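You operate a simulated robot arm through the tools that you are given. There is no shell and no other tool.

You run a simulated two-armed robot. Do the job below in one go: nothing can be reset, and whatever is moved stays where it is left.

JOB
Free the stop button, reset the panel, then start power, pump and winch.
Fine: in that order, one press a key; leave the other keys and switches alone.

Only the result counts: the job must be done as asked and must still hold three seconds after the hand-in. Knocking over, shifting, dropping, spilling or breaking anything else fails it.

ROBOT AND FRAMES
Two 7-joint arms with fingered hands on one trunk that stands fixed in place. Base frame: the origin is at the foot of the trunk, x ahead of it, y to its left, z up. Units: mm, rad, N and s.
The left shoulder is at [70, 139, 1108], the right one opposite. With the tool pointing down near the work surface each hand reaches from about 440 to 840 mm from the base axis, measured 20 degrees to its own side. Payload 3.9 kg a hand.
The tool frame of a hand sits at the grasp point between the pads (the TCP): z along the fingers, y along the line on which they close. The tips reach 29 mm beyond it. The gripper opens to 100 mm. The gripper's body begins 34 mm behind the TCP. The gripper is a hand of 5 fingers: y runs from the thumb to the fingers, the wrist lies at [-15, -105, -177] in the tool frame, and closing takes about 1.5 s.
Orientation is that of the tool frame in the base frame, as [roll, pitch, yaw] about the fixed x, y, z axes, in that order (R = Rz(yaw) Ry(pitch) Rx(roll)). With the fingers straight down and the wrist toward the robot, the tool's x, y and z point along [0, 1, 0], [1, 0, 0] and [0, 0, -1] of the base frame.

CONTROLS
- The arms move only by the tool drive_tool. It takes "left_plan", "right_plan" or both (then of equal length, played together; a hand with none holds still); each is a list of rows, each a list of 7 numbers: the shift along the base's x, y, z in mm, then the turn, a rotation vector about the base's x, y, z in rad, then the gripper command, from -1 (shut) to 1 (fully open), values between in proportion. In form: [[dx, dy, dz, rx, ry, rz, claw], ...]. A call has 1 to 20 rows; each row is the pose to reach, as a shift and turn from the pose commanded when the call began. Rows are played at 5 a second. More than 50 mm and 0.15 rad between two rows, or a gripper value outside its range, and nothing of the call is played. A pose out of reach is approached as far as the arm can. The call stops where the force on the tool passes 40 N (or 10 N more than at its start, if that is more) or the arm is blocked; 0.2 s more then pass. Each finger travels about 153 mm/s and halts on what it meets, pressing with about 24 N; the grip force reading is that of the motor and also rises with nothing between the fingers. The clock runs only during rows and for 0.2 s after the last one: add rows that repeat a pose to give the fingers time. The reply holds the time, the measured pose of the TCP, the force on the tool along the base axes, the opening and the grip force, in the units named above and with some noise, with the torque about the TCP (base axes, N m) and any sound that the robot's microphone picked up.
- Cameras (640 x 400 px; columns grow to the right, rows downward): "scene" is now at [133.7, 27.3, 1433.4]; the picture's right is [0.32, -0.95, 0.00], its down [-0.51, -0.17, -0.84] and it looks along [0.80, 0.27, -0.54] (base axes); focal length 327 px, centre (320, 200). "left" rides on the left gripper at [-66, -86, -121] in its tool frame; the picture's right is [-0.76, -0.31, 0.58], its down [0.59, -0.70, 0.40] and it looks along [0.28, 0.64, 0.71] (tool axes); focal length 247 px, centre (320, 200). "right" rides on the right gripper at [66, -86, -121] in its tool frame; the picture's right is [-0.76, 0.31, -0.58], its down [-0.59, -0.70, 0.40] and it looks along [-0.28, 0.64, 0.71] (tool axes); focal length 247 px, centre (320, 200). There is no depth. A picture from a camera that has moved, and an enlarged one, comes with that camera's place and axes in the base frame and with its lens.
- get_image(camera): a new picture of that camera. No time passes.
- slide_trunk(by): slides the trunk up (or, below 0, down) by that many mm; the arms and the scene camera ride with it, the base frame stays. It gives what a move gives, with no picture.
- hand_shape(shape, hand): the hand has 5 fingers and takes this shape, open, in about a second: jaw (thumb against the fingers, like two jaws); tri (thumb and two fingers); tip (a fingertip pinch); poke (one finger out to press); point (the index stretched); flat (the hand flat); cup (the hand cupped); fist (a fist). The gripper value then closes the fingers along that shape, each until it touches; the sizes above hold for jaw. It gives what a move gives, with no picture.
- pan_tilt(pan, tilt): turns the head with the scene camera to pan (to the left, within 1.501 rad either way) and tilt (down, from -0.506 to 1.204), counted from straight ahead of the robot. It gives what a move gives.
- close_up(camera, box): a new picture of the part [left, top, right, bottom] of that camera's present view, enlarged. No time passes.
- job_done(): hands the job in; it is judged then, once.

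Nothing tells you positions but the pictures and the camera data. Unless the task says otherwise, let go and move clear before handing in.

The tools are called after "Emit:" as name(argument=value, ...) on one line, values as JSON. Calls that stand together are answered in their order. drive_tool: Moves the arms, as the interface text tells. Its arguments: {"type":"object","properties":{"left_plan":{"type":"array"},"right_plan":{"type":"array"}},"required":[]} The other tools are called the same way: slide_trunk (by) slides the trunk up or down; hand_shape (shape, hand) gives the hand a shape; pan_tilt (pan, tilt) turns the head that bears the scene camera; get_image (camera) takes a picture; close_up (camera, box) takes an enlarged picture of a part of a camera's view; job_done () hands the job in.

At the start:

```text
t: 0.0
left_eef_pos: [397.5, 454.4, 1191.7]
left_ee_rot: [3.141, 0.0, 2.035]
left_contact_force: [-0.7, -0.2, -0.4]
left_torque: [0.01, -0.01, 0.02]
left_finger_gap: 99.7
left_gripper_force: 0.1
left_shape: jaw
right_eef_pos: [598.6, -0.8, 1154.5]
right_ee_rot: [3.14, 0.0, 2.037]
right_contact_force: [-0.4, 0.6, 0.2]
right_torque: [-0.02, -0.02, 0.02]
right_finger_gap: 99.7
right_gripper_force: 0.1
right_shape: jaw
trunk travel left (down, up): [-750.0, 90.0]
head pan, tilt: [0.326, 0.565]
```

scene: 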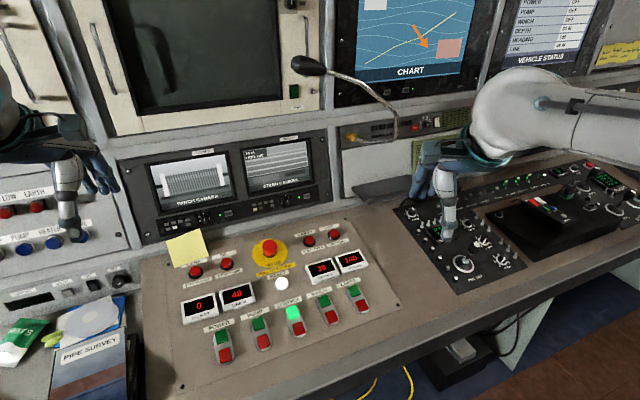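
right: 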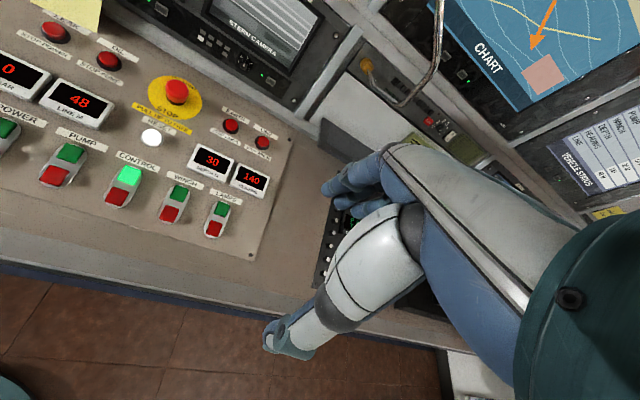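
left: 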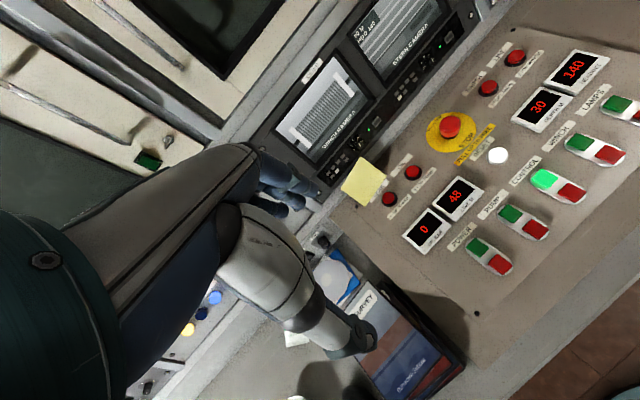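

I see a control panel with a stop button, a reset key (white) below it, and five twin (green/red) keys: power, pump, control, winch, lamps. I'll look closer before moving anything.

Emit:
close_up(camera="scene", box=[160, 220, 400, 370])

Emit:
close_up(camera="right", box=[0, 20, 320, 260])

Emit:
close_up(camera="left", box=[340, 40, 640, 290])

Emit:
close_up(camera="scene", box=[230, 220, 320, 300])

```text
2.67 times, centred on (280, 295) of scene
camera zoom: at [133.7, 27.3, 1433.4], right [0.32, -0.95, 0.0], down [-0.51, -0.17, -0.84], along [0.8, 0.27, -0.54], focal length 872 px, centre (427, -53)
```

zoom: 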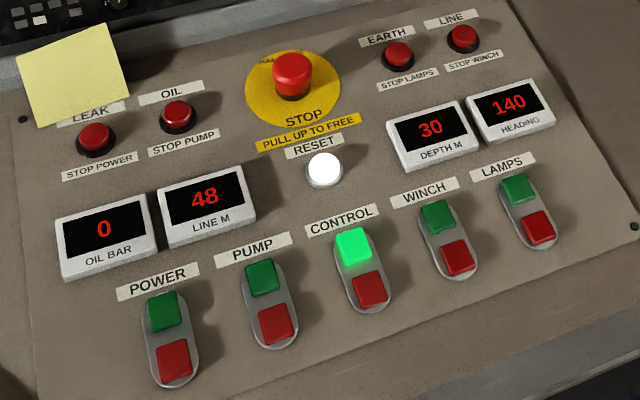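

```text
1.67 times, centred on (160, 140) of right
camera zoom: at [492.8, 20.4, 1274.4], right [0.61, -0.54, 0.58], down [-0.36, -0.84, -0.4], along [0.7, 0.03, -0.71], focal length 412 px, centre (587, 300)
```

zoom: 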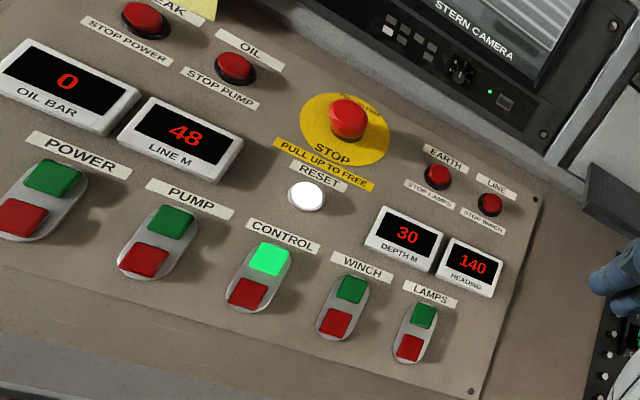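

```text
1.60 times, centred on (490, 165) of left
camera zoom: at [351.2, 356.2, 1311.7], right [0.06, -0.81, -0.58], down [-0.89, 0.21, -0.4], along [0.45, 0.54, -0.71], focal length 395 px, centre (48, 256)
```

zoom: 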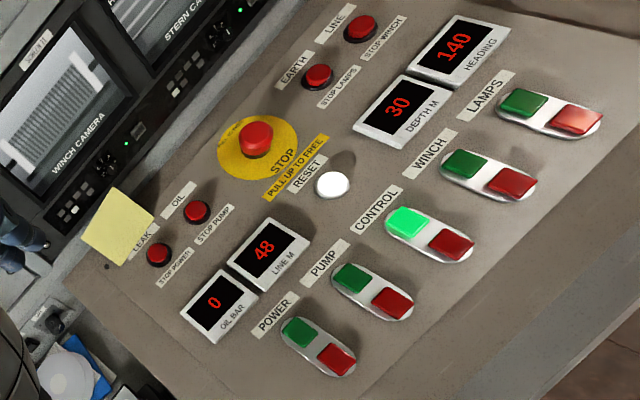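

```text
5.00 times, centred on (275, 260) of scene
camera zoom: at [133.7, 27.3, 1433.4], right [0.32, -0.95, 0.0], down [-0.51, -0.17, -0.84], along [0.8, 0.27, -0.54], focal length 1635 px, centre (545, -100)
```

zoom: 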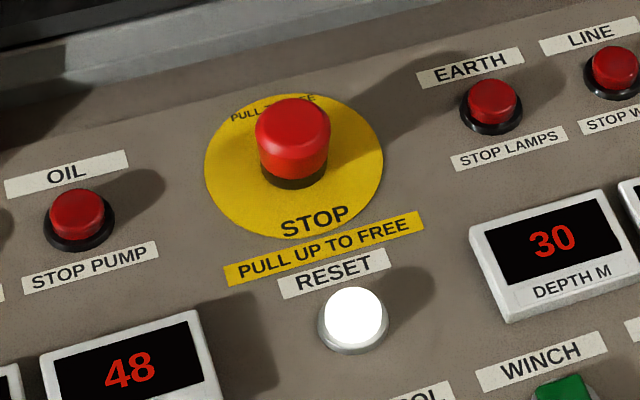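

The panel is turned about 42° to the left and tilted about 12° toward the robot. I put the stop cap top near [747, 382, 846] and reset near [673, 315, 795]. Next I'll read the sticky note and the screens for hints, and look at the surroundings.

Emit:
close_up(camera="scene", box=[150, 220, 230, 270])

Emit:
close_up(camera="scene", box=[340, 0, 640, 100])

Emit:
close_up(camera="scene", box=[130, 120, 340, 250])

Emit:
close_up(camera="scene", box=[190, 290, 270, 370])

Emit:
close_up(camera="left", box=[330, 130, 450, 220])

```text
8.00 times, centred on (190, 245) of scene
camera zoom: at [133.7, 27.3, 1433.4], right [0.32, -0.95, 0.0], down [-0.51, -0.17, -0.84], along [0.8, 0.27, -0.54], focal length 2616 px, centre (1360, -160)
```

zoom: 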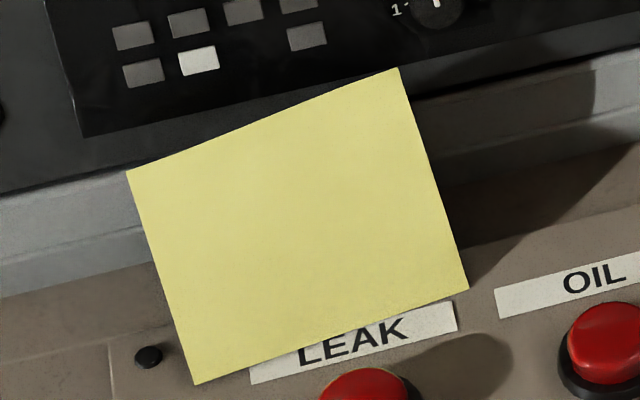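

```text
2.13 times, centred on (490, 50) of scene
camera zoom: at [133.7, 27.3, 1433.4], right [0.32, -0.95, 0.0], down [-0.51, -0.17, -0.84], along [0.8, 0.27, -0.54], focal length 698 px, centre (-43, 520)
```

zoom: 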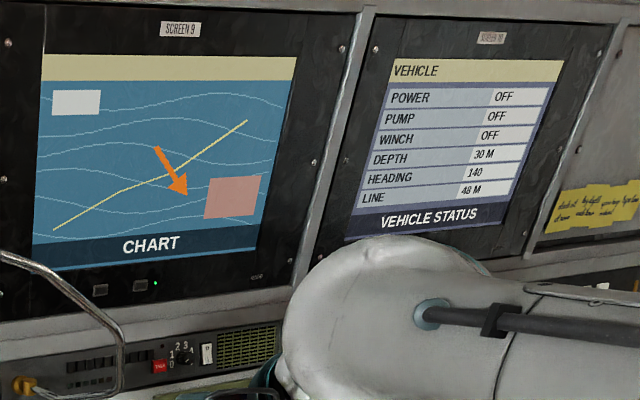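

```text
3.05 times, centred on (235, 185) of scene
camera zoom: at [133.7, 27.3, 1433.4], right [0.32, -0.95, 0.0], down [-0.51, -0.17, -0.84], along [0.8, 0.27, -0.54], focal length 996 px, centre (579, 246)
```

zoom: 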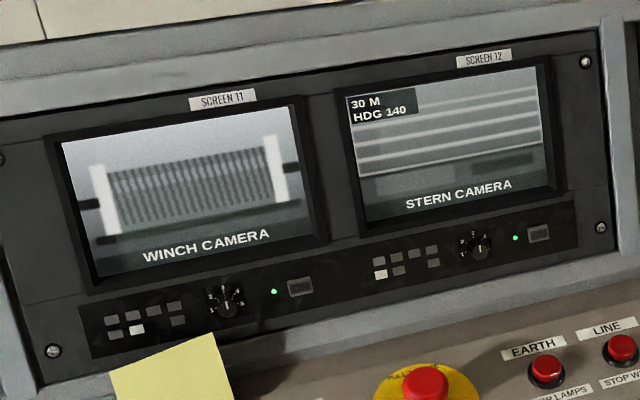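

```text
5.00 times, centred on (230, 330) of scene
camera zoom: at [133.7, 27.3, 1433.4], right [0.32, -0.95, 0.0], down [-0.51, -0.17, -0.84], along [0.8, 0.27, -0.54], focal length 1635 px, centre (770, -450)
```

zoom: 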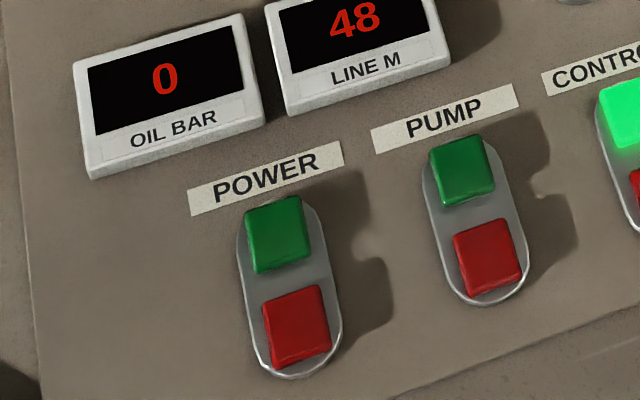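

```text
4.44 times, centred on (390, 175) of left
camera zoom: at [351.2, 356.2, 1311.7], right [0.06, -0.81, -0.58], down [-0.89, 0.21, -0.4], along [0.45, 0.54, -0.71], focal length 1098 px, centre (9, 311)
```

zoom: 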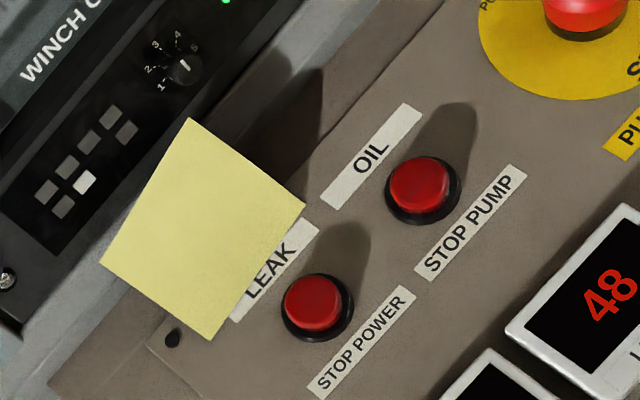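

The note is blank and the status screen shows power, pump and winch all OFF. I'll bring the left hand in jaw shape, partly open and tilted to match the panel, to about 90 mm above the stop cap.

Emit:
drive_tool(left_plan=[[27.8, -7.2, -21.5, 0.0105, -0.0152, 0.0232, 0.5], [55.6, -14.4, -42.9, 0.0211, -0.0305, 0.0463, 0.5], [83.4, -21.6, -64.4, 0.0316, -0.0457, 0.0695, 0.5], [111.2, -28.8, -85.9, 0.0422, -0.0609, 0.0927, 0.5], [139, -36, -107.4, 0.0527, -0.0761, 0.1158, 0.5], [166.8, -43.2, -128.9, 0.0633, -0.0914, 0.139, 0.5], [194.5, -50.4, -150.3, 0.0738, -0.1066, 0.1622, 0.5], [222.3, -57.6, -171.8, 0.0843, -0.1218, 0.1853, 0.5], [250.1, -64.8, -193.3, 0.0949, -0.137, 0.2085, 0.5], [277.9, -72, -214.8, 0.1054, -0.1523, 0.2317, 0.5], [305.7, -79.2, -236.2, 0.116, -0.1675, 0.2548, 0.5], [333.5, -86.4, -257.7, 0.1265, -0.1827, 0.278, 0.5], [333.5, -86.4, -257.7, 0.1265, -0.1827, 0.278, 0.5]])

Emit:
get_image(camera="left")

Emit:
get_image(camera="scene")

Emit:
get_image(camera="right")

```text
t: 2.8
left_eef_pos: [730.6, 369.2, 934.9]
left_ee_rot: [2.919, 0.001, 2.315]
left_contact_force: [0.2, -0.4, -0.3]
left_torque: [0.01, -0.02, -0.01]
left_finger_gap: 75.0
left_gripper_force: 0.1
left_shape: jaw
right_eef_pos: [597.1, 1.0, 1155.8]
right_ee_rot: [-3.14, 0.0, 2.036]
right_contact_force: [-0.6, 0.3, 0.2]
right_torque: [-0.02, 0.0, 0.04]
right_finger_gap: 99.8
right_gripper_force: 0.1
right_shape: jaw
trunk travel left (down, up): [-750.0, 90.0]
head pan, tilt: [0.326, 0.565]
```

```text
taken
camera left: at [693.7, 245.8, 1033.0], right [0.39, -0.67, -0.63], down [-0.84, 0.03, -0.55], along [0.38, 0.74, -0.55], focal length 247 px, centre (320, 200)
```

left: 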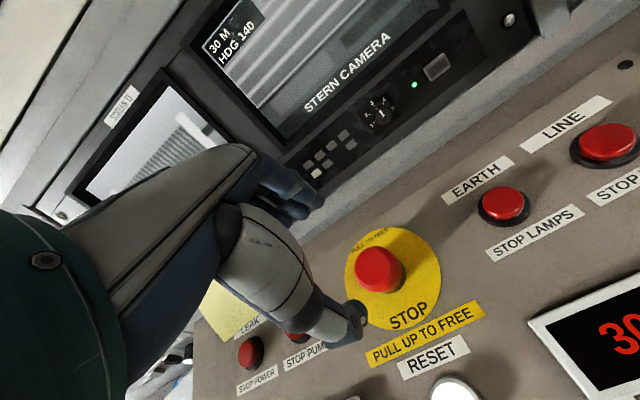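

```text
taken
camera scene: at [132.5, 28.0, 1433.6], right [0.32, -0.95, 0.0], down [-0.51, -0.17, -0.84], along [0.8, 0.27, -0.54], focal length 327 px, centre (320, 200)
```

scene: 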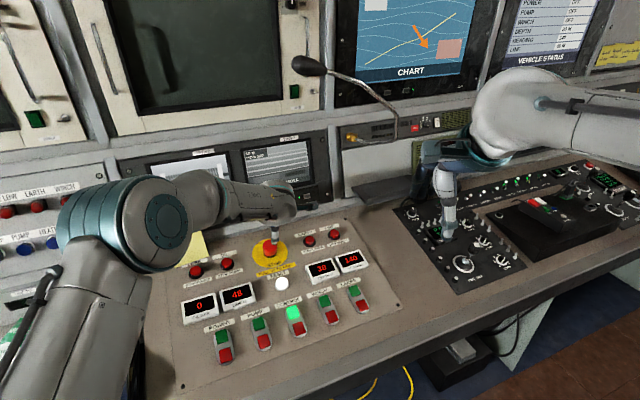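

```text
taken
camera right: at [491.7, 21.0, 1274.9], right [0.61, -0.54, 0.58], down [-0.36, -0.84, -0.4], along [0.7, 0.03, -0.71], focal length 247 px, centre (320, 200)
```

right: 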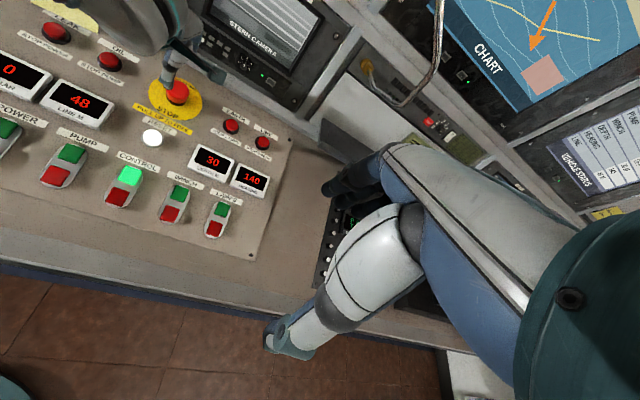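

The hand is in place, with the thumb side toward reset and the finger side toward the monitors. I'll zoom in to refine the cap position before descending.

Emit:
close_up(camera="left", box=[280, 180, 500, 390])

Emit:
close_up(camera="right", box=[120, 20, 260, 160])

Emit:
close_up(camera="scene", box=[220, 180, 340, 300])

```text
1.90 times, centred on (390, 285) of left
camera zoom: at [693.7, 245.8, 1033.0], right [0.39, -0.67, -0.63], down [-0.84, 0.03, -0.55], along [0.38, 0.74, -0.55], focal length 470 px, centre (187, 38)
```

zoom: 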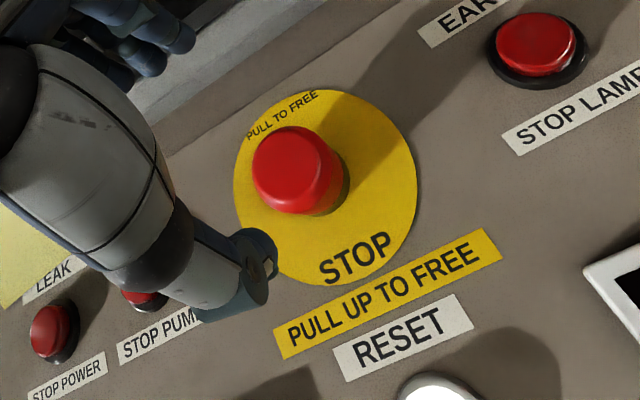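

```text
2.86 times, centred on (190, 90) of right
camera zoom: at [491.7, 21.0, 1274.9], right [0.61, -0.54, 0.58], down [-0.36, -0.84, -0.4], along [0.7, 0.03, -0.71], focal length 706 px, centre (691, 514)
```

zoom: 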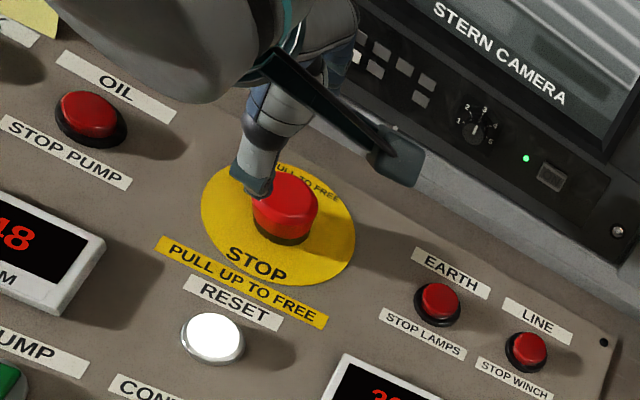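

```text
3.33 times, centred on (280, 240) of scene
camera zoom: at [132.5, 28.0, 1433.6], right [0.32, -0.95, 0.0], down [-0.51, -0.17, -0.84], along [0.8, 0.27, -0.54], focal length 1090 px, centre (453, 67)
```

zoom: 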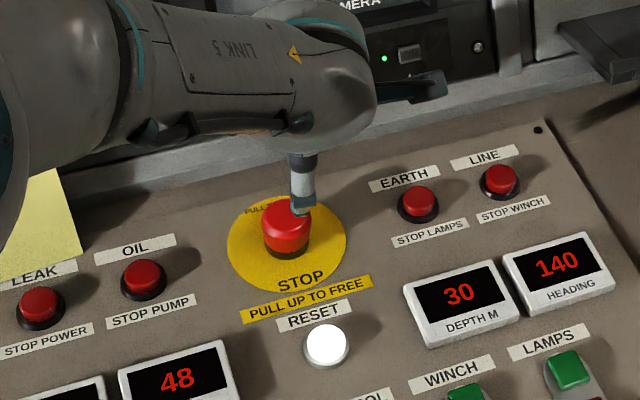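

The cap sits about 87 mm along the tool axis from the TCP and is slightly off-centre. I'll descend 45 mm with a small correction and look again.

Emit:
drive_tool(left_plan=[[3.9, 0.9, -22.3, 0, 0, 0, 0.5], [7.8, 1.8, -44.6, 0, 0, 0, 0.5], [7.8, 1.8, -44.6, 0, 0, 0, 0.5]])

Emit:
close_up(camera="left", box=[240, 140, 480, 390])

Emit:
close_up(camera="right", box=[120, 20, 260, 160])

Emit:
close_up(camera="scene", box=[220, 180, 340, 300])

```text
t: 3.6
left_eef_pos: [738.0, 370.3, 888.2]
left_ee_rot: [2.918, 0.002, 2.313]
left_contact_force: [0.6, 0.1, 0.0]
left_torque: [0.0, -0.03, 0.03]
left_finger_gap: 75.3
left_gripper_force: 0.1
left_shape: jaw
right_eef_pos: [598.8, -0.5, 1155.5]
right_ee_rot: [-3.141, 0.001, 2.036]
right_contact_force: [0.6, -0.1, 0.3]
right_torque: [-0.01, 0.02, -0.02]
right_finger_gap: 99.8
right_gripper_force: 0.0
right_shape: jaw
trunk travel left (down, up): [-750.0, 90.0]
head pan, tilt: [0.326, 0.565]
```

```text
1.60 times, centred on (360, 265) of left
camera zoom: at [701.7, 246.6, 987.9], right [0.39, -0.67, -0.63], down [-0.84, 0.03, -0.54], along [0.38, 0.74, -0.55], focal length 395 px, centre (256, 96)
```

zoom: 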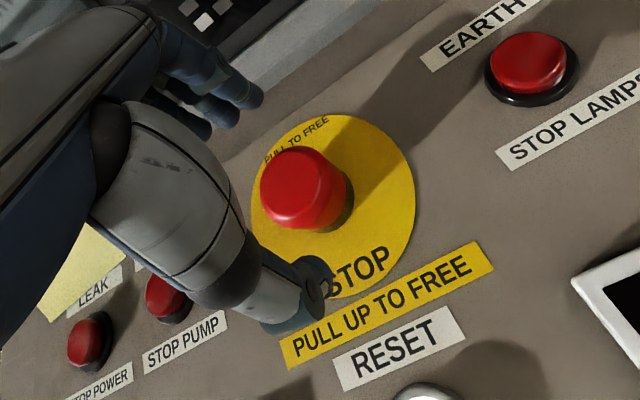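

```text
2.86 times, centred on (190, 90) of right
camera zoom: at [492.5, 20.3, 1274.6], right [0.61, -0.54, 0.58], down [-0.36, -0.84, -0.4], along [0.7, 0.03, -0.71], focal length 706 px, centre (691, 514)
```

zoom: 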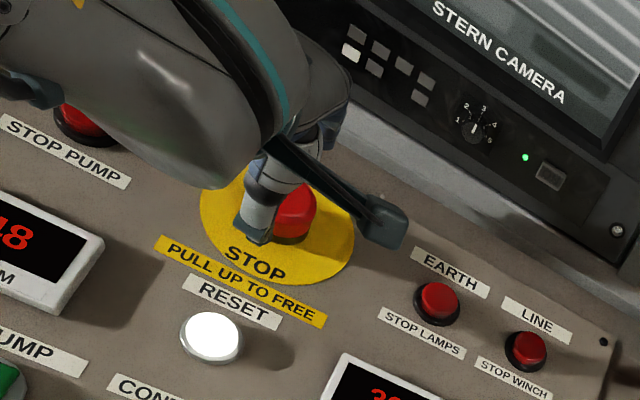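

```text
3.33 times, centred on (280, 240) of scene
camera zoom: at [133.4, 27.2, 1433.5], right [0.32, -0.95, 0.0], down [-0.51, -0.17, -0.84], along [0.8, 0.27, -0.54], focal length 1090 px, centre (453, 67)
```

zoom: 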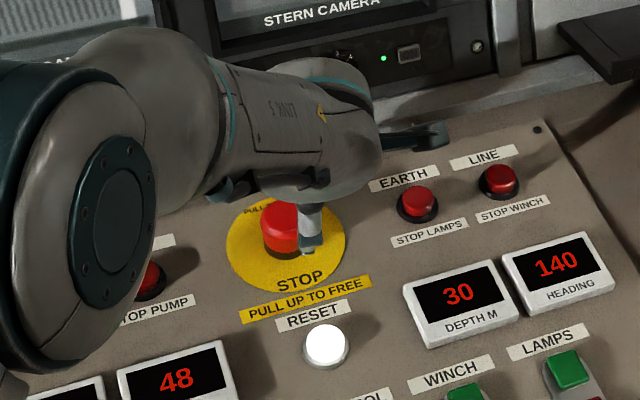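

The cap is now nearly centred between the thumb and fingers, roughly 47 mm below the TCP. I'll descend 40 mm along the tool axis, with the fingers straddling the cap and clear of the panel, and check.

Emit:
drive_tool(left_plan=[[2.2, 2.0, -13.0, 0, 0, 0, 0.5], [4.3, 4.0, -26.0, 0, 0, 0, 0.5], [6.5, 6.0, -39.0, 0, 0, 0, 0.5], [6.5, 6.0, -39.0, 0, 0, 0, 0.5]])

Emit:
close_up(camera="left", box=[200, 100, 480, 390])

Emit:
close_up(camera="right", box=[120, 20, 260, 160])

Emit:
close_up(camera="scene", box=[220, 180, 340, 300])

```text
t: 4.6
left_eef_pos: [743.3, 376.9, 849.8]
left_ee_rot: [2.92, -0.001, 2.315]
left_contact_force: [-0.8, -1.3, 0.0]
left_torque: [-0.01, -0.02, -0.02]
left_finger_gap: 74.8
left_gripper_force: 0.0
left_shape: jaw
right_eef_pos: [599.2, 0.4, 1154.2]
right_ee_rot: [-3.141, 0.0, 2.037]
right_contact_force: [0.4, 0.6, -0.1]
right_torque: [0.0, -0.02, 0.05]
right_finger_gap: 99.9
right_gripper_force: 0.0
right_shape: jaw
trunk travel left (down, up): [-750.0, 90.0]
head pan, tilt: [0.326, 0.565]
```

```text
1.38 times, centred on (340, 245) of left
camera zoom: at [708.1, 252.7, 948.6], right [0.39, -0.67, -0.63], down [-0.84, 0.03, -0.54], along [0.38, 0.74, -0.55], focal length 341 px, centre (292, 138)
```

zoom: 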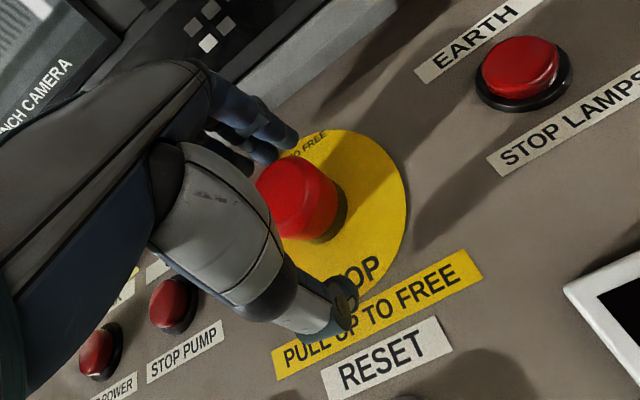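

```text
2.86 times, centred on (190, 90) of right
camera zoom: at [492.6, 20.3, 1274.5], right [0.61, -0.54, 0.58], down [-0.36, -0.84, -0.4], along [0.7, 0.03, -0.71], focal length 706 px, centre (691, 514)
```

zoom: 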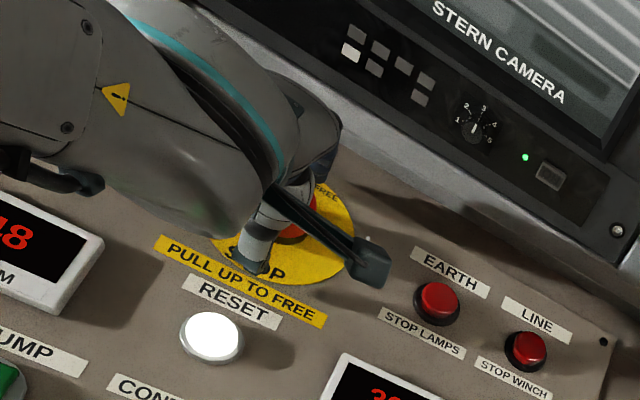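

```text
3.33 times, centred on (280, 240) of scene
camera zoom: at [133.5, 27.2, 1433.5], right [0.32, -0.95, 0.0], down [-0.51, -0.17, -0.84], along [0.8, 0.27, -0.54], focal length 1090 px, centre (453, 67)
```

zoom: 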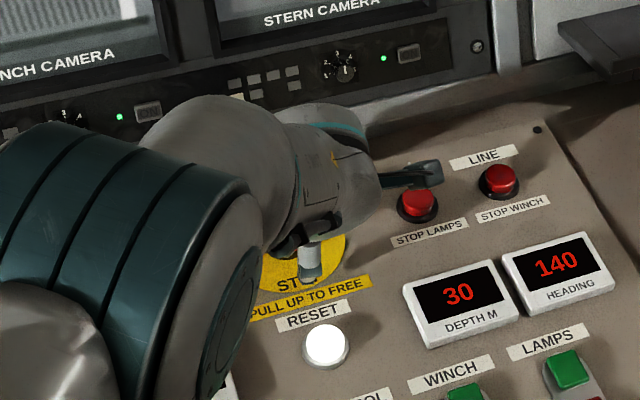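

The cap sits between the thumb and fingers with no contact so far. I'll close the hand on it.

Emit:
drive_tool(left_plan=[[0, 0, 0, 0, 0, 0, 0.1], [0, 0, 0, 0, 0, 0, -0.3], [0, 0, 0, 0, 0, 0, -1], [0, 0, 0, 0, 0, 0, -1], [0, 0, 0, 0, 0, 0, -1], [0, 0, 0, 0, 0, 0, -1], [0, 0, 0, 0, 0, 0, -1], [0, 0, 0, 0, 0, 0, -1]])

Emit:
close_up(camera="left", box=[200, 100, 480, 390])

Emit:
close_up(camera="right", box=[120, 20, 260, 160])

```text
t: 6.4
left_eef_pos: [744.5, 376.4, 850.2]
left_ee_rot: [2.921, 0.0, 2.315]
left_contact_force: [-1.2, -1.8, -2.1]
left_torque: [0.0, 0.02, -0.01]
left_finger_gap: 32.5
left_gripper_force: 24.8
left_shape: jaw
right_eef_pos: [598.6, -0.7, 1155.2]
right_ee_rot: [-3.141, 0.0, 2.037]
right_contact_force: [0.2, -0.1, -0.1]
right_torque: [0.04, -0.02, 0.01]
right_finger_gap: 99.9
right_gripper_force: 0.0
right_shape: jaw
trunk travel left (down, up): [-750.0, 90.0]
head pan, tilt: [0.326, 0.565]
```

```text
1.38 times, centred on (340, 245) of left
camera zoom: at [708.4, 252.6, 948.3], right [0.39, -0.67, -0.63], down [-0.84, 0.03, -0.54], along [0.38, 0.74, -0.55], focal length 341 px, centre (292, 138)
```

zoom: 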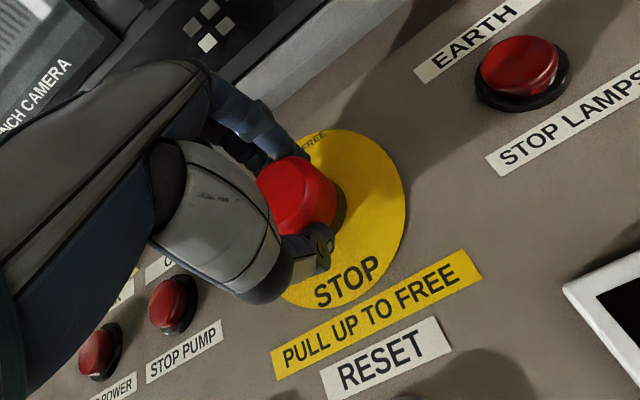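

```text
2.86 times, centred on (190, 90) of right
camera zoom: at [493.1, 20.3, 1274.3], right [0.61, -0.54, 0.58], down [-0.36, -0.84, -0.4], along [0.7, 0.03, -0.71], focal length 706 px, centre (691, 514)
```

zoom: 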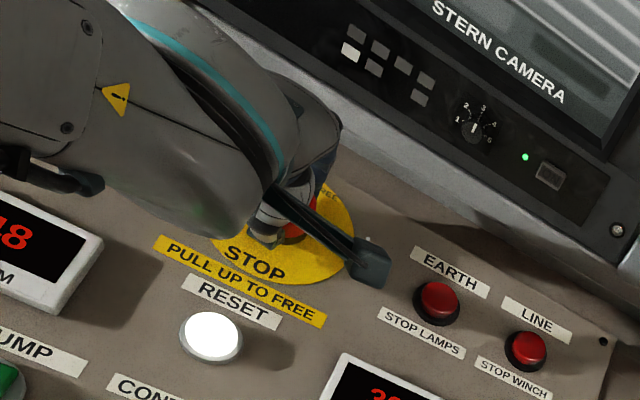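

The hand has gripped the cap (gap 32.5 mm, 25 N). Now I'll pull up along the panel normal in small steps.

Emit:
drive_tool(left_plan=[[-0.3, -0.3, 2.0, 0, 0, 0, -1], [-0.7, -0.6, 3.9, 0, 0, 0, -1], [-1.0, -0.9, 5.9, 0, 0, 0, -1], [-1.3, -1.2, 7.8, 0, 0, 0, -1], [-1.6, -1.5, 9.8, 0, 0, 0, -1], [-1.6, -1.5, 9.8, 0, 0, 0, -1]])

Emit:
close_up(camera="left", box=[200, 100, 480, 390])

Emit:
get_image(camera="scene")

```text
t: 7.8
left_eef_pos: [743.8, 374.9, 858.8]
left_ee_rot: [2.925, -0.002, 2.314]
left_contact_force: [-4.1, 0.8, -10.1]
left_torque: [-0.03, 0.12, 0.06]
left_finger_gap: 31.1
left_gripper_force: 24.1
left_shape: jaw
right_eef_pos: [598.7, 2.8, 1152.6]
right_ee_rot: [-3.14, 0.001, 2.036]
right_contact_force: [0.0, 0.3, 0.4]
right_torque: [0.0, -0.02, 0.02]
right_finger_gap: 99.8
right_gripper_force: 0.1
right_shape: jaw
trunk travel left (down, up): [-750.0, 90.0]
head pan, tilt: [0.326, 0.565]
```

```text
1.38 times, centred on (340, 245) of left
camera zoom: at [708.4, 251.4, 956.3], right [0.38, -0.67, -0.63], down [-0.84, 0.03, -0.54], along [0.38, 0.74, -0.56], focal length 341 px, centre (292, 138)
```

zoom: 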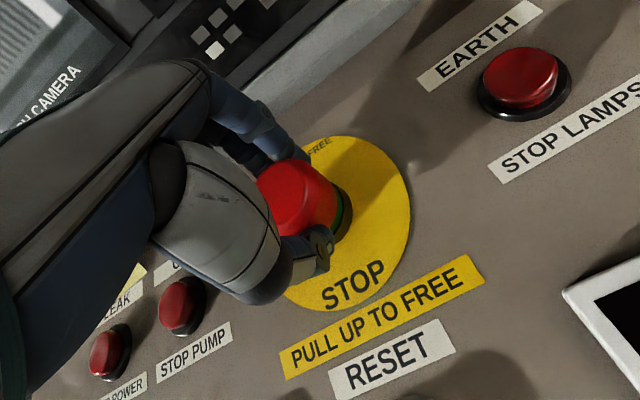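

```text
taken
camera scene: at [135.0, 28.6, 1433.2], right [0.32, -0.95, 0.0], down [-0.51, -0.17, -0.84], along [0.8, 0.27, -0.54], focal length 327 px, centre (320, 200)
```

scene: 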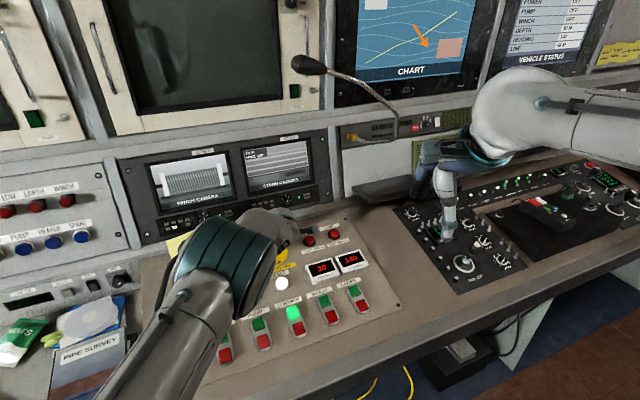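

A green ring has appeared under the cap, so it has come up. I'll pull another few millimetres to be sure it's at the end of its travel before letting go.

Emit:
drive_tool(left_plan=[[-0.3, -0.3, 1.5, 0, 0, 0, -1], [-0.5, -0.45, 3.0, 0, 0, 0, -1], [-0.65, -0.6, 4.0, 0, 0, 0, -1], [-0.65, -0.6, 4.0, 0, 0, 0, -1]])

Emit:
close_up(camera="left", box=[200, 100, 480, 390])

```text
t: 8.8
left_eef_pos: [744.0, 374.5, 858.4]
left_ee_rot: [2.925, -0.004, 2.316]
left_contact_force: [-4.3, 1.6, -21.5]
left_torque: [-0.11, 0.14, 0.09]
left_finger_gap: 30.5
left_gripper_force: 24.1
left_shape: jaw
right_eef_pos: [602.8, 3.0, 1153.7]
right_ee_rot: [-3.138, -0.001, 2.038]
right_contact_force: [-0.2, 0.9, -0.4]
right_torque: [-0.02, 0.01, 0.0]
right_finger_gap: 99.4
right_gripper_force: 0.0
right_shape: jaw
trunk travel left (down, up): [-750.0, 90.0]
head pan, tilt: [0.326, 0.565]
```

```text
1.38 times, centred on (340, 245) of left
camera zoom: at [709.0, 251.7, 958.1], right [0.38, -0.67, -0.63], down [-0.84, 0.03, -0.54], along [0.38, 0.74, -0.56], focal length 341 px, centre (292, 138)
```

zoom: 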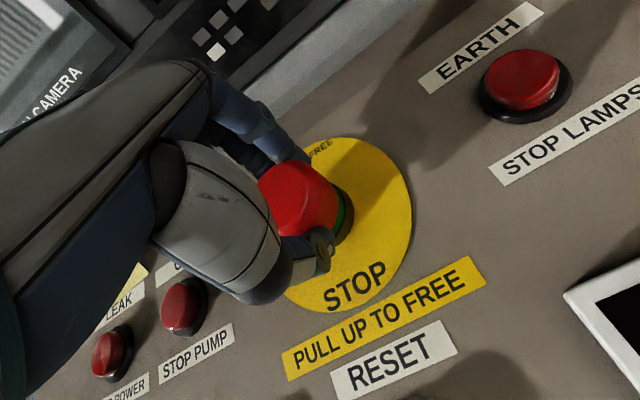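

It has reached the end of its travel: no further motion and the force has risen to 21 N. I'll open the hand and retreat straight up along the normal.

Emit:
drive_tool(left_plan=[[0, 0, -1.5, 0, 0, 0, -1], [0, 0, -1.5, 0, 0, 0, 0.0], [0, 0, -1.5, 0, 0, 0, 0.5], [0, 0, -1.5, 0, 0, 0, 0.5], [0, 0, -1.5, 0, 0, 0, 0.5], [-3.3, -3, 18.5, 0, 0, 0, 0.5], [-6.5, -6, 38.5, 0, 0, 0, 0.5], [-11, -10, 68, 0, 0, 0, 0.5], [-17, -15, 104, 0, 0, 0, 0.5], [-17, -15, 104, 0, 0, 0, 0.5]])

Emit:
get_image(camera="left")

Emit:
close_up(camera="right", box=[120, 20, 260, 160])

Emit:
get_image(camera="scene")

```text
t: 11.0
left_eef_pos: [727.7, 360.0, 966.8]
left_ee_rot: [2.919, -0.003, 2.315]
left_contact_force: [0.2, 0.0, 0.1]
left_torque: [0.03, 0.0, 0.03]
left_finger_gap: 74.9
left_gripper_force: 0.1
left_shape: jaw
right_eef_pos: [600.2, -0.1, 1154.2]
right_ee_rot: [-3.141, 0.0, 2.038]
right_contact_force: [-0.7, 0.5, 0.2]
right_torque: [-0.02, 0.03, 0.02]
right_finger_gap: 100.0
right_gripper_force: 0.0
right_shape: jaw
trunk travel left (down, up): [-750.0, 90.0]
head pan, tilt: [0.326, 0.565]
```

```text
taken
camera left: at [691.2, 236.7, 1066.0], right [0.38, -0.67, -0.63], down [-0.84, 0.03, -0.54], along [0.38, 0.74, -0.55], focal length 247 px, centre (320, 200)
```

left: 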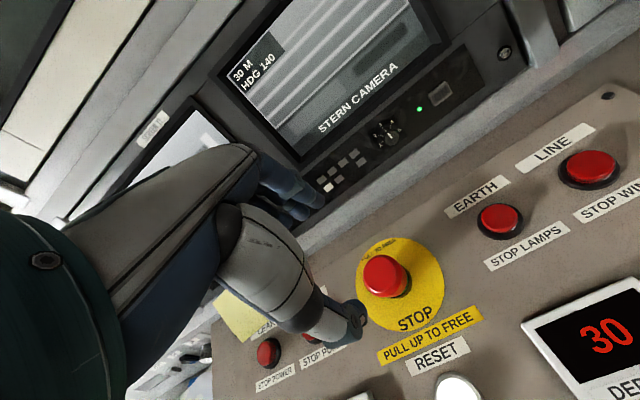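

```text
2.86 times, centred on (190, 90) of right
camera zoom: at [493.7, 20.8, 1274.0], right [0.61, -0.54, 0.58], down [-0.36, -0.84, -0.4], along [0.7, 0.03, -0.71], focal length 706 px, centre (691, 514)
```

zoom: 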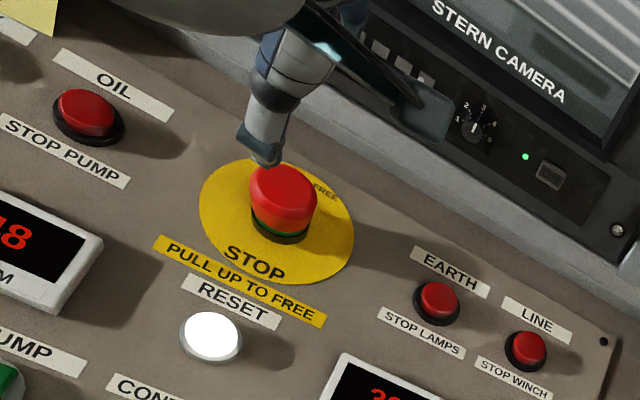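

```text
taken
camera scene: at [134.8, 27.8, 1433.3], right [0.32, -0.95, 0.0], down [-0.51, -0.17, -0.84], along [0.8, 0.27, -0.54], focal length 327 px, centre (320, 200)
```

scene: 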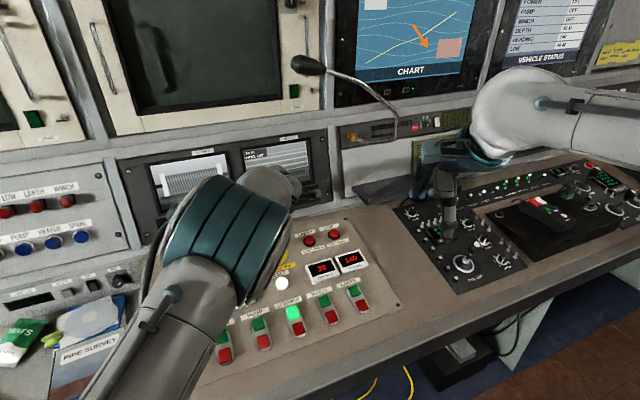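

The stop button is free and its green ring is showing. I'll move back and up over the reset key, change the left hand to "poke", and see where the fingertip is.

Emit:
drive_tool(left_plan=[[-25, -22, 10, 0, 0, 0, 0.5], [-50, -43, 20, 0, 0, 0, 0.5], [-75, -62, 30, 0, 0, 0, 0.5], [-75, -62, 30, 0, 0, 0, 0.5]])

Emit:
hand_shape(hand="left", shape="poke")

Emit:
get_image(camera="left")

Emit:
get_image(camera="right")

Emit:
get_image(camera="scene")

```text
t: 12.2
left_eef_pos: [632.5, 314.5, 930.1]
left_ee_rot: [3.019, -0.057, 2.348]
left_contact_force: [0.4, -0.2, -0.8]
left_torque: [-0.01, 0.01, -0.02]
left_finger_gap: 74.9
left_gripper_force: 0.1
left_shape: jaw
right_eef_pos: [598.7, 1.0, 1155.7]
right_ee_rot: [3.14, -0.002, 2.036]
right_contact_force: [-0.6, 0.6, 0.1]
right_torque: [0.0, 0.01, 0.06]
right_finger_gap: 100.2
right_gripper_force: 0.0
right_shape: jaw
trunk travel left (down, up): [-750.0, 90.0]
head pan, tilt: [0.326, 0.565]
stopped in row 4 (left hand): the arm was blocked; the commanded pose is now the measured one
```

```text
t: 13.1
left_eef_pos: [632.2, 313.4, 932.9]
left_ee_rot: [3.017, -0.058, 2.349]
left_contact_force: [-0.5, -0.7, 0.3]
left_torque: [-0.02, 0.0, -0.02]
left_finger_gap: 0.0
left_gripper_force: 0.1
left_shape: poke
right_eef_pos: [598.8, 0.0, 1155.0]
right_ee_rot: [-3.14, 0.002, 2.036]
right_contact_force: [-0.9, 0.2, -0.7]
right_torque: [0.05, -0.04, -0.02]
right_finger_gap: 99.7
right_gripper_force: 0.1
right_shape: jaw
trunk travel left (down, up): [-750.0, 90.0]
head pan, tilt: [0.326, 0.565]
```

```text
taken
camera left: at [612.6, 190.9, 1037.3], right [0.34, -0.68, -0.65], down [-0.89, -0.02, -0.45], along [0.29, 0.74, -0.61], focal length 247 px, centre (320, 200)
```

left: 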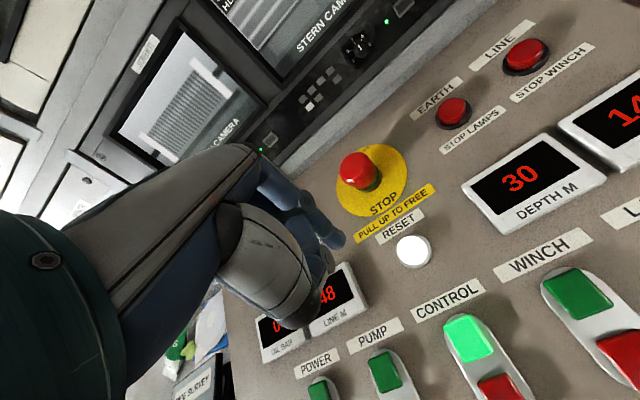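

```text
taken
camera right: at [492.8, 20.2, 1274.4], right [0.61, -0.54, 0.58], down [-0.36, -0.84, -0.4], along [0.7, 0.03, -0.71], focal length 247 px, centre (320, 200)
```

right: 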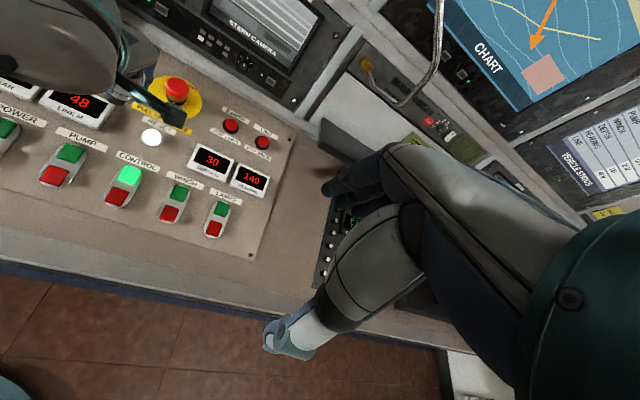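

```text
taken
camera scene: at [133.6, 27.2, 1433.4], right [0.32, -0.95, 0.0], down [-0.51, -0.17, -0.84], along [0.8, 0.27, -0.54], focal length 327 px, centre (320, 200)
```

scene: 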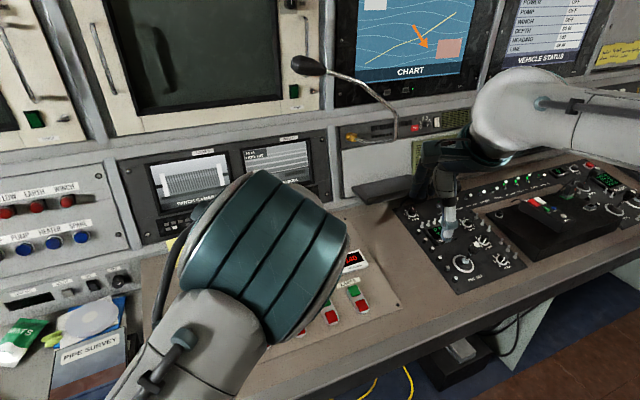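

The arm hit a joint limit on that higher pose and stopped short, with no contact. I'll look closely at the poke hand.

Emit:
close_up(camera="left", box=[200, 130, 440, 350])

Emit:
close_up(camera="right", box=[0, 0, 240, 180])

```text
1.82 times, centred on (320, 240) of left
camera zoom: at [612.6, 190.9, 1037.3], right [0.34, -0.68, -0.65], down [-0.89, -0.02, -0.45], along [0.29, 0.74, -0.61], focal length 449 px, centre (320, 127)
```

zoom: 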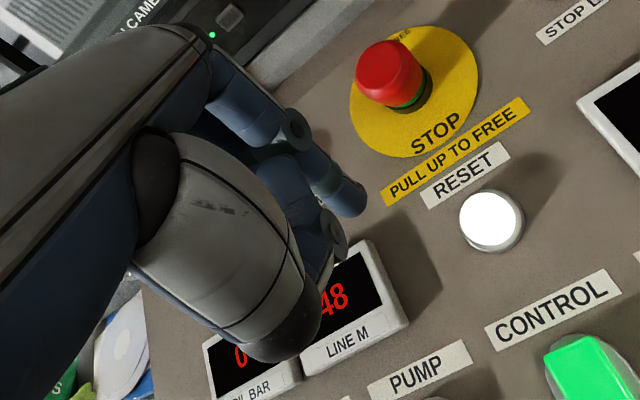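

```text
2.22 times, centred on (120, 90) of right
camera zoom: at [492.8, 20.2, 1274.4], right [0.61, -0.54, 0.58], down [-0.36, -0.84, -0.4], along [0.7, 0.03, -0.71], focal length 549 px, centre (764, 444)
```

zoom: 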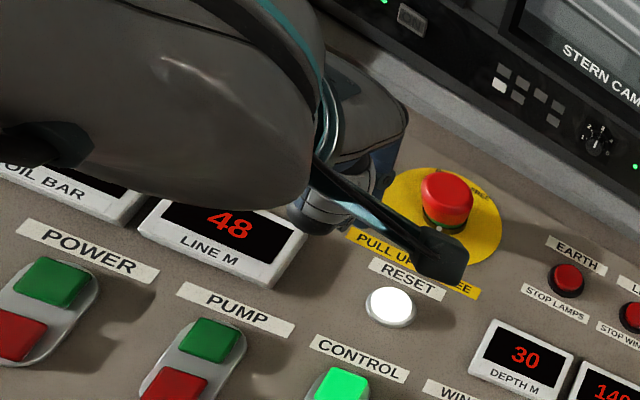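

One finger is extended near the TCP, but I need a second viewpoint to locate its tip accurately. I'll turn the right hand so its camera looks across at the left hand, well above everything.

Emit:
drive_tool(right_plan=[[10, -7, -13, 0, 0, 0.117, 1], [20, -14, -27, 0, 0, 0.233, 1], [30, -20, -40, 0, 0, 0.35, 1], [40, -27, -53, 0, 0, 0.467, 1], [50, -34, -67, 0, 0, 0.583, 1], [60, -40, -80, 0, 0, 0.7, 1], [60, -40, -80, 0, 0, 0.7, 1]])

Emit:
get_image(camera="right")

Emit:
get_image(camera="scene")

```text
t: 14.7
left_eef_pos: [631.5, 313.8, 932.6]
left_ee_rot: [3.014, -0.055, 2.349]
left_contact_force: [0.3, 0.3, 0.1]
left_torque: [0.0, -0.01, 0.03]
left_finger_gap: 0.0
left_gripper_force: 0.0
left_shape: poke
right_eef_pos: [658.1, -40.4, 1075.4]
right_ee_rot: [3.142, 0.001, 2.738]
right_contact_force: [0.6, 0.0, 0.7]
right_torque: [-0.01, -0.01, -0.01]
right_finger_gap: 100.0
right_gripper_force: 0.0
right_shape: jaw
trunk travel left (down, up): [-750.0, 90.0]
head pan, tilt: [0.326, 0.565]
```

```text
taken
camera right: at [564.3, -92.8, 1194.2], right [0.82, -0.01, 0.58], down [0.27, -0.88, -0.4], along [0.51, 0.48, -0.71], focal length 247 px, centre (320, 200)
```

right: 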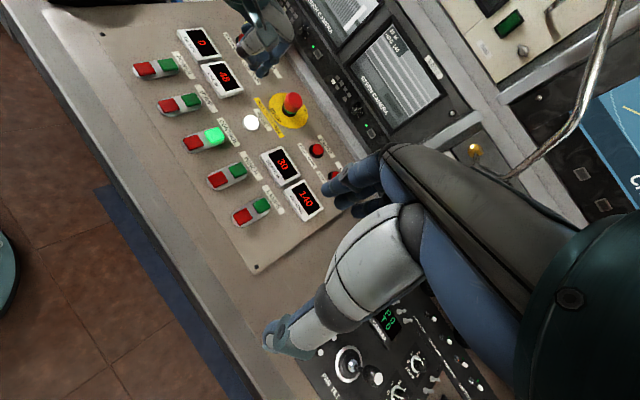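

```text
taken
camera scene: at [132.9, 27.4, 1433.5], right [0.32, -0.95, 0.0], down [-0.51, -0.17, -0.84], along [0.8, 0.27, -0.54], focal length 327 px, centre (320, 200)
```

scene: 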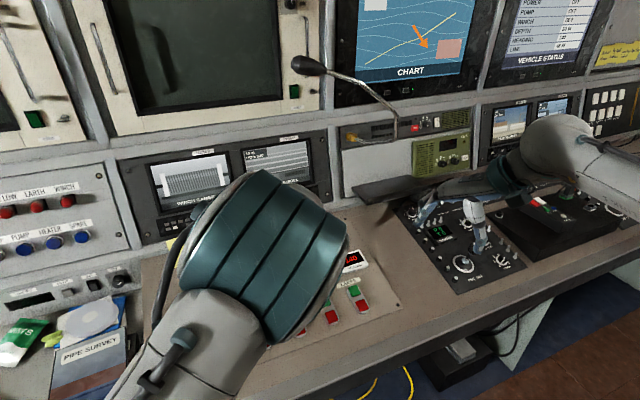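

Now the right camera gives an unobstructed view of the whole panel and the left hand. Zooming in on both.

Emit:
close_up(camera="right", box=[210, 0, 320, 120])

Emit:
close_up(camera="right", box=[110, 10, 350, 260])

```text
3.33 times, centred on (265, 60) of right
camera zoom: at [564.3, -92.8, 1194.2], right [0.82, -0.01, 0.58], down [0.27, -0.88, -0.4], along [0.51, 0.48, -0.71], focal length 823 px, centre (503, 667)
```

zoom: 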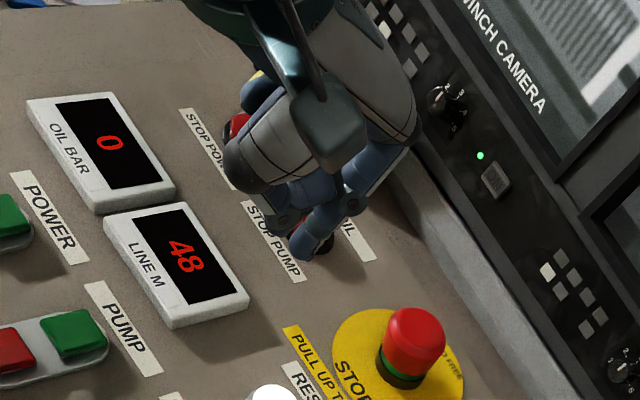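

```text
1.60 times, centred on (230, 135) of right
camera zoom: at [564.3, -92.8, 1194.2], right [0.82, -0.01, 0.58], down [0.27, -0.88, -0.4], along [0.51, 0.48, -0.71], focal length 395 px, centre (464, 304)
```

zoom: 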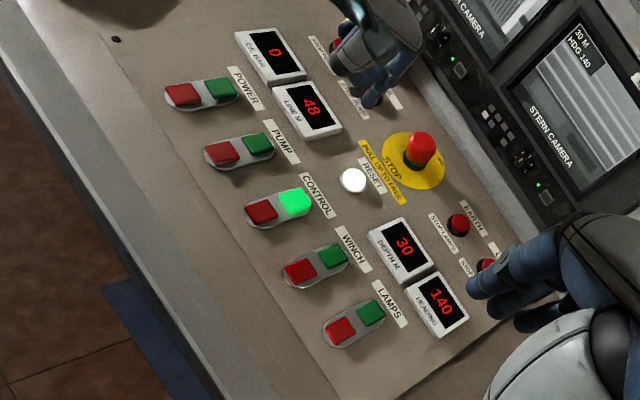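

The two views agree that the poke fingertip is at about [-6.6, 4, 28] in the tool frame, with the folded fingers about 20 mm higher. Reset is near [672, 312.5, 795], so I'll bring the tip about 25 mm above it.

Emit:
drive_tool(left_plan=[[8, -1, -21, 0, 0, 0, 1], [16, -1.5, -42, 0, 0, 0, 1], [24, -2.5, -64, 0, 0, 0, 1], [31, -3, -85, 0, 0, 0, 1], [31, -3, -85, 0, 0, 0, 1]])

Emit:
close_up(camera="left", box=[240, 150, 440, 330])

Emit:
close_up(camera="right", box=[210, 40, 320, 160])

Emit:
get_image(camera="scene")

```text
t: 15.9
left_eef_pos: [663.4, 307.3, 847.4]
left_ee_rot: [3.012, -0.06, 2.345]
left_contact_force: [-0.5, 0.3, 0.0]
left_torque: [0.02, 0.0, 0.01]
left_finger_gap: 0.0
left_gripper_force: 0.0
left_shape: poke
right_eef_pos: [658.0, -39.4, 1075.3]
right_ee_rot: [-3.141, 0.0, 2.737]
right_contact_force: [0.1, -0.3, 0.0]
right_torque: [0.0, 0.01, 0.02]
right_finger_gap: 99.6
right_gripper_force: 0.1
right_shape: jaw
trunk travel left (down, up): [-750.0, 90.0]
head pan, tilt: [0.326, 0.565]
```

```text
2.22 times, centred on (340, 240) of left
camera zoom: at [643.4, 184.8, 952.6], right [0.34, -0.68, -0.66], down [-0.89, -0.01, -0.45], along [0.3, 0.74, -0.61], focal length 549 px, centre (276, 111)
```

zoom: 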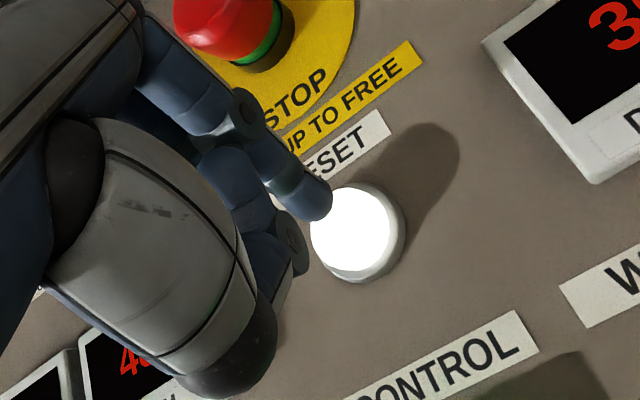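

```text
3.33 times, centred on (265, 100) of right
camera zoom: at [564.4, -92.8, 1194.2], right [0.82, -0.02, 0.58], down [0.26, -0.88, -0.4], along [0.51, 0.48, -0.71], focal length 823 px, centre (503, 533)
```

zoom: 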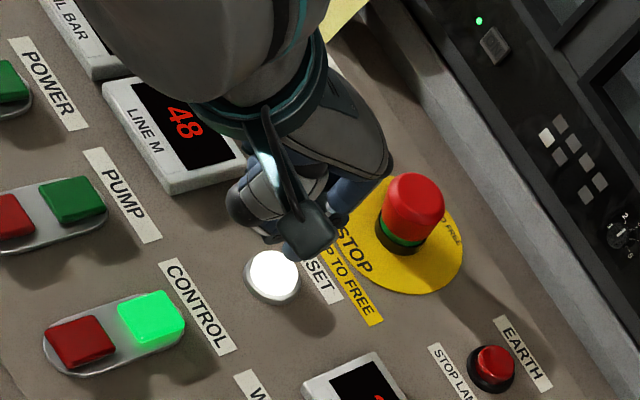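

```text
taken
camera scene: at [133.1, 27.2, 1433.5], right [0.32, -0.95, 0.0], down [-0.51, -0.17, -0.84], along [0.8, 0.27, -0.54], focal length 327 px, centre (320, 200)
```

scene: 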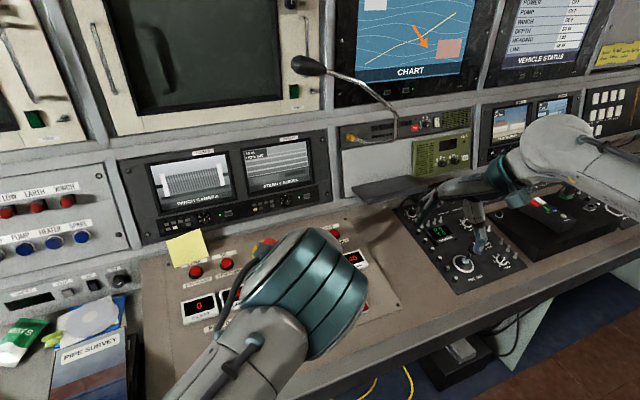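

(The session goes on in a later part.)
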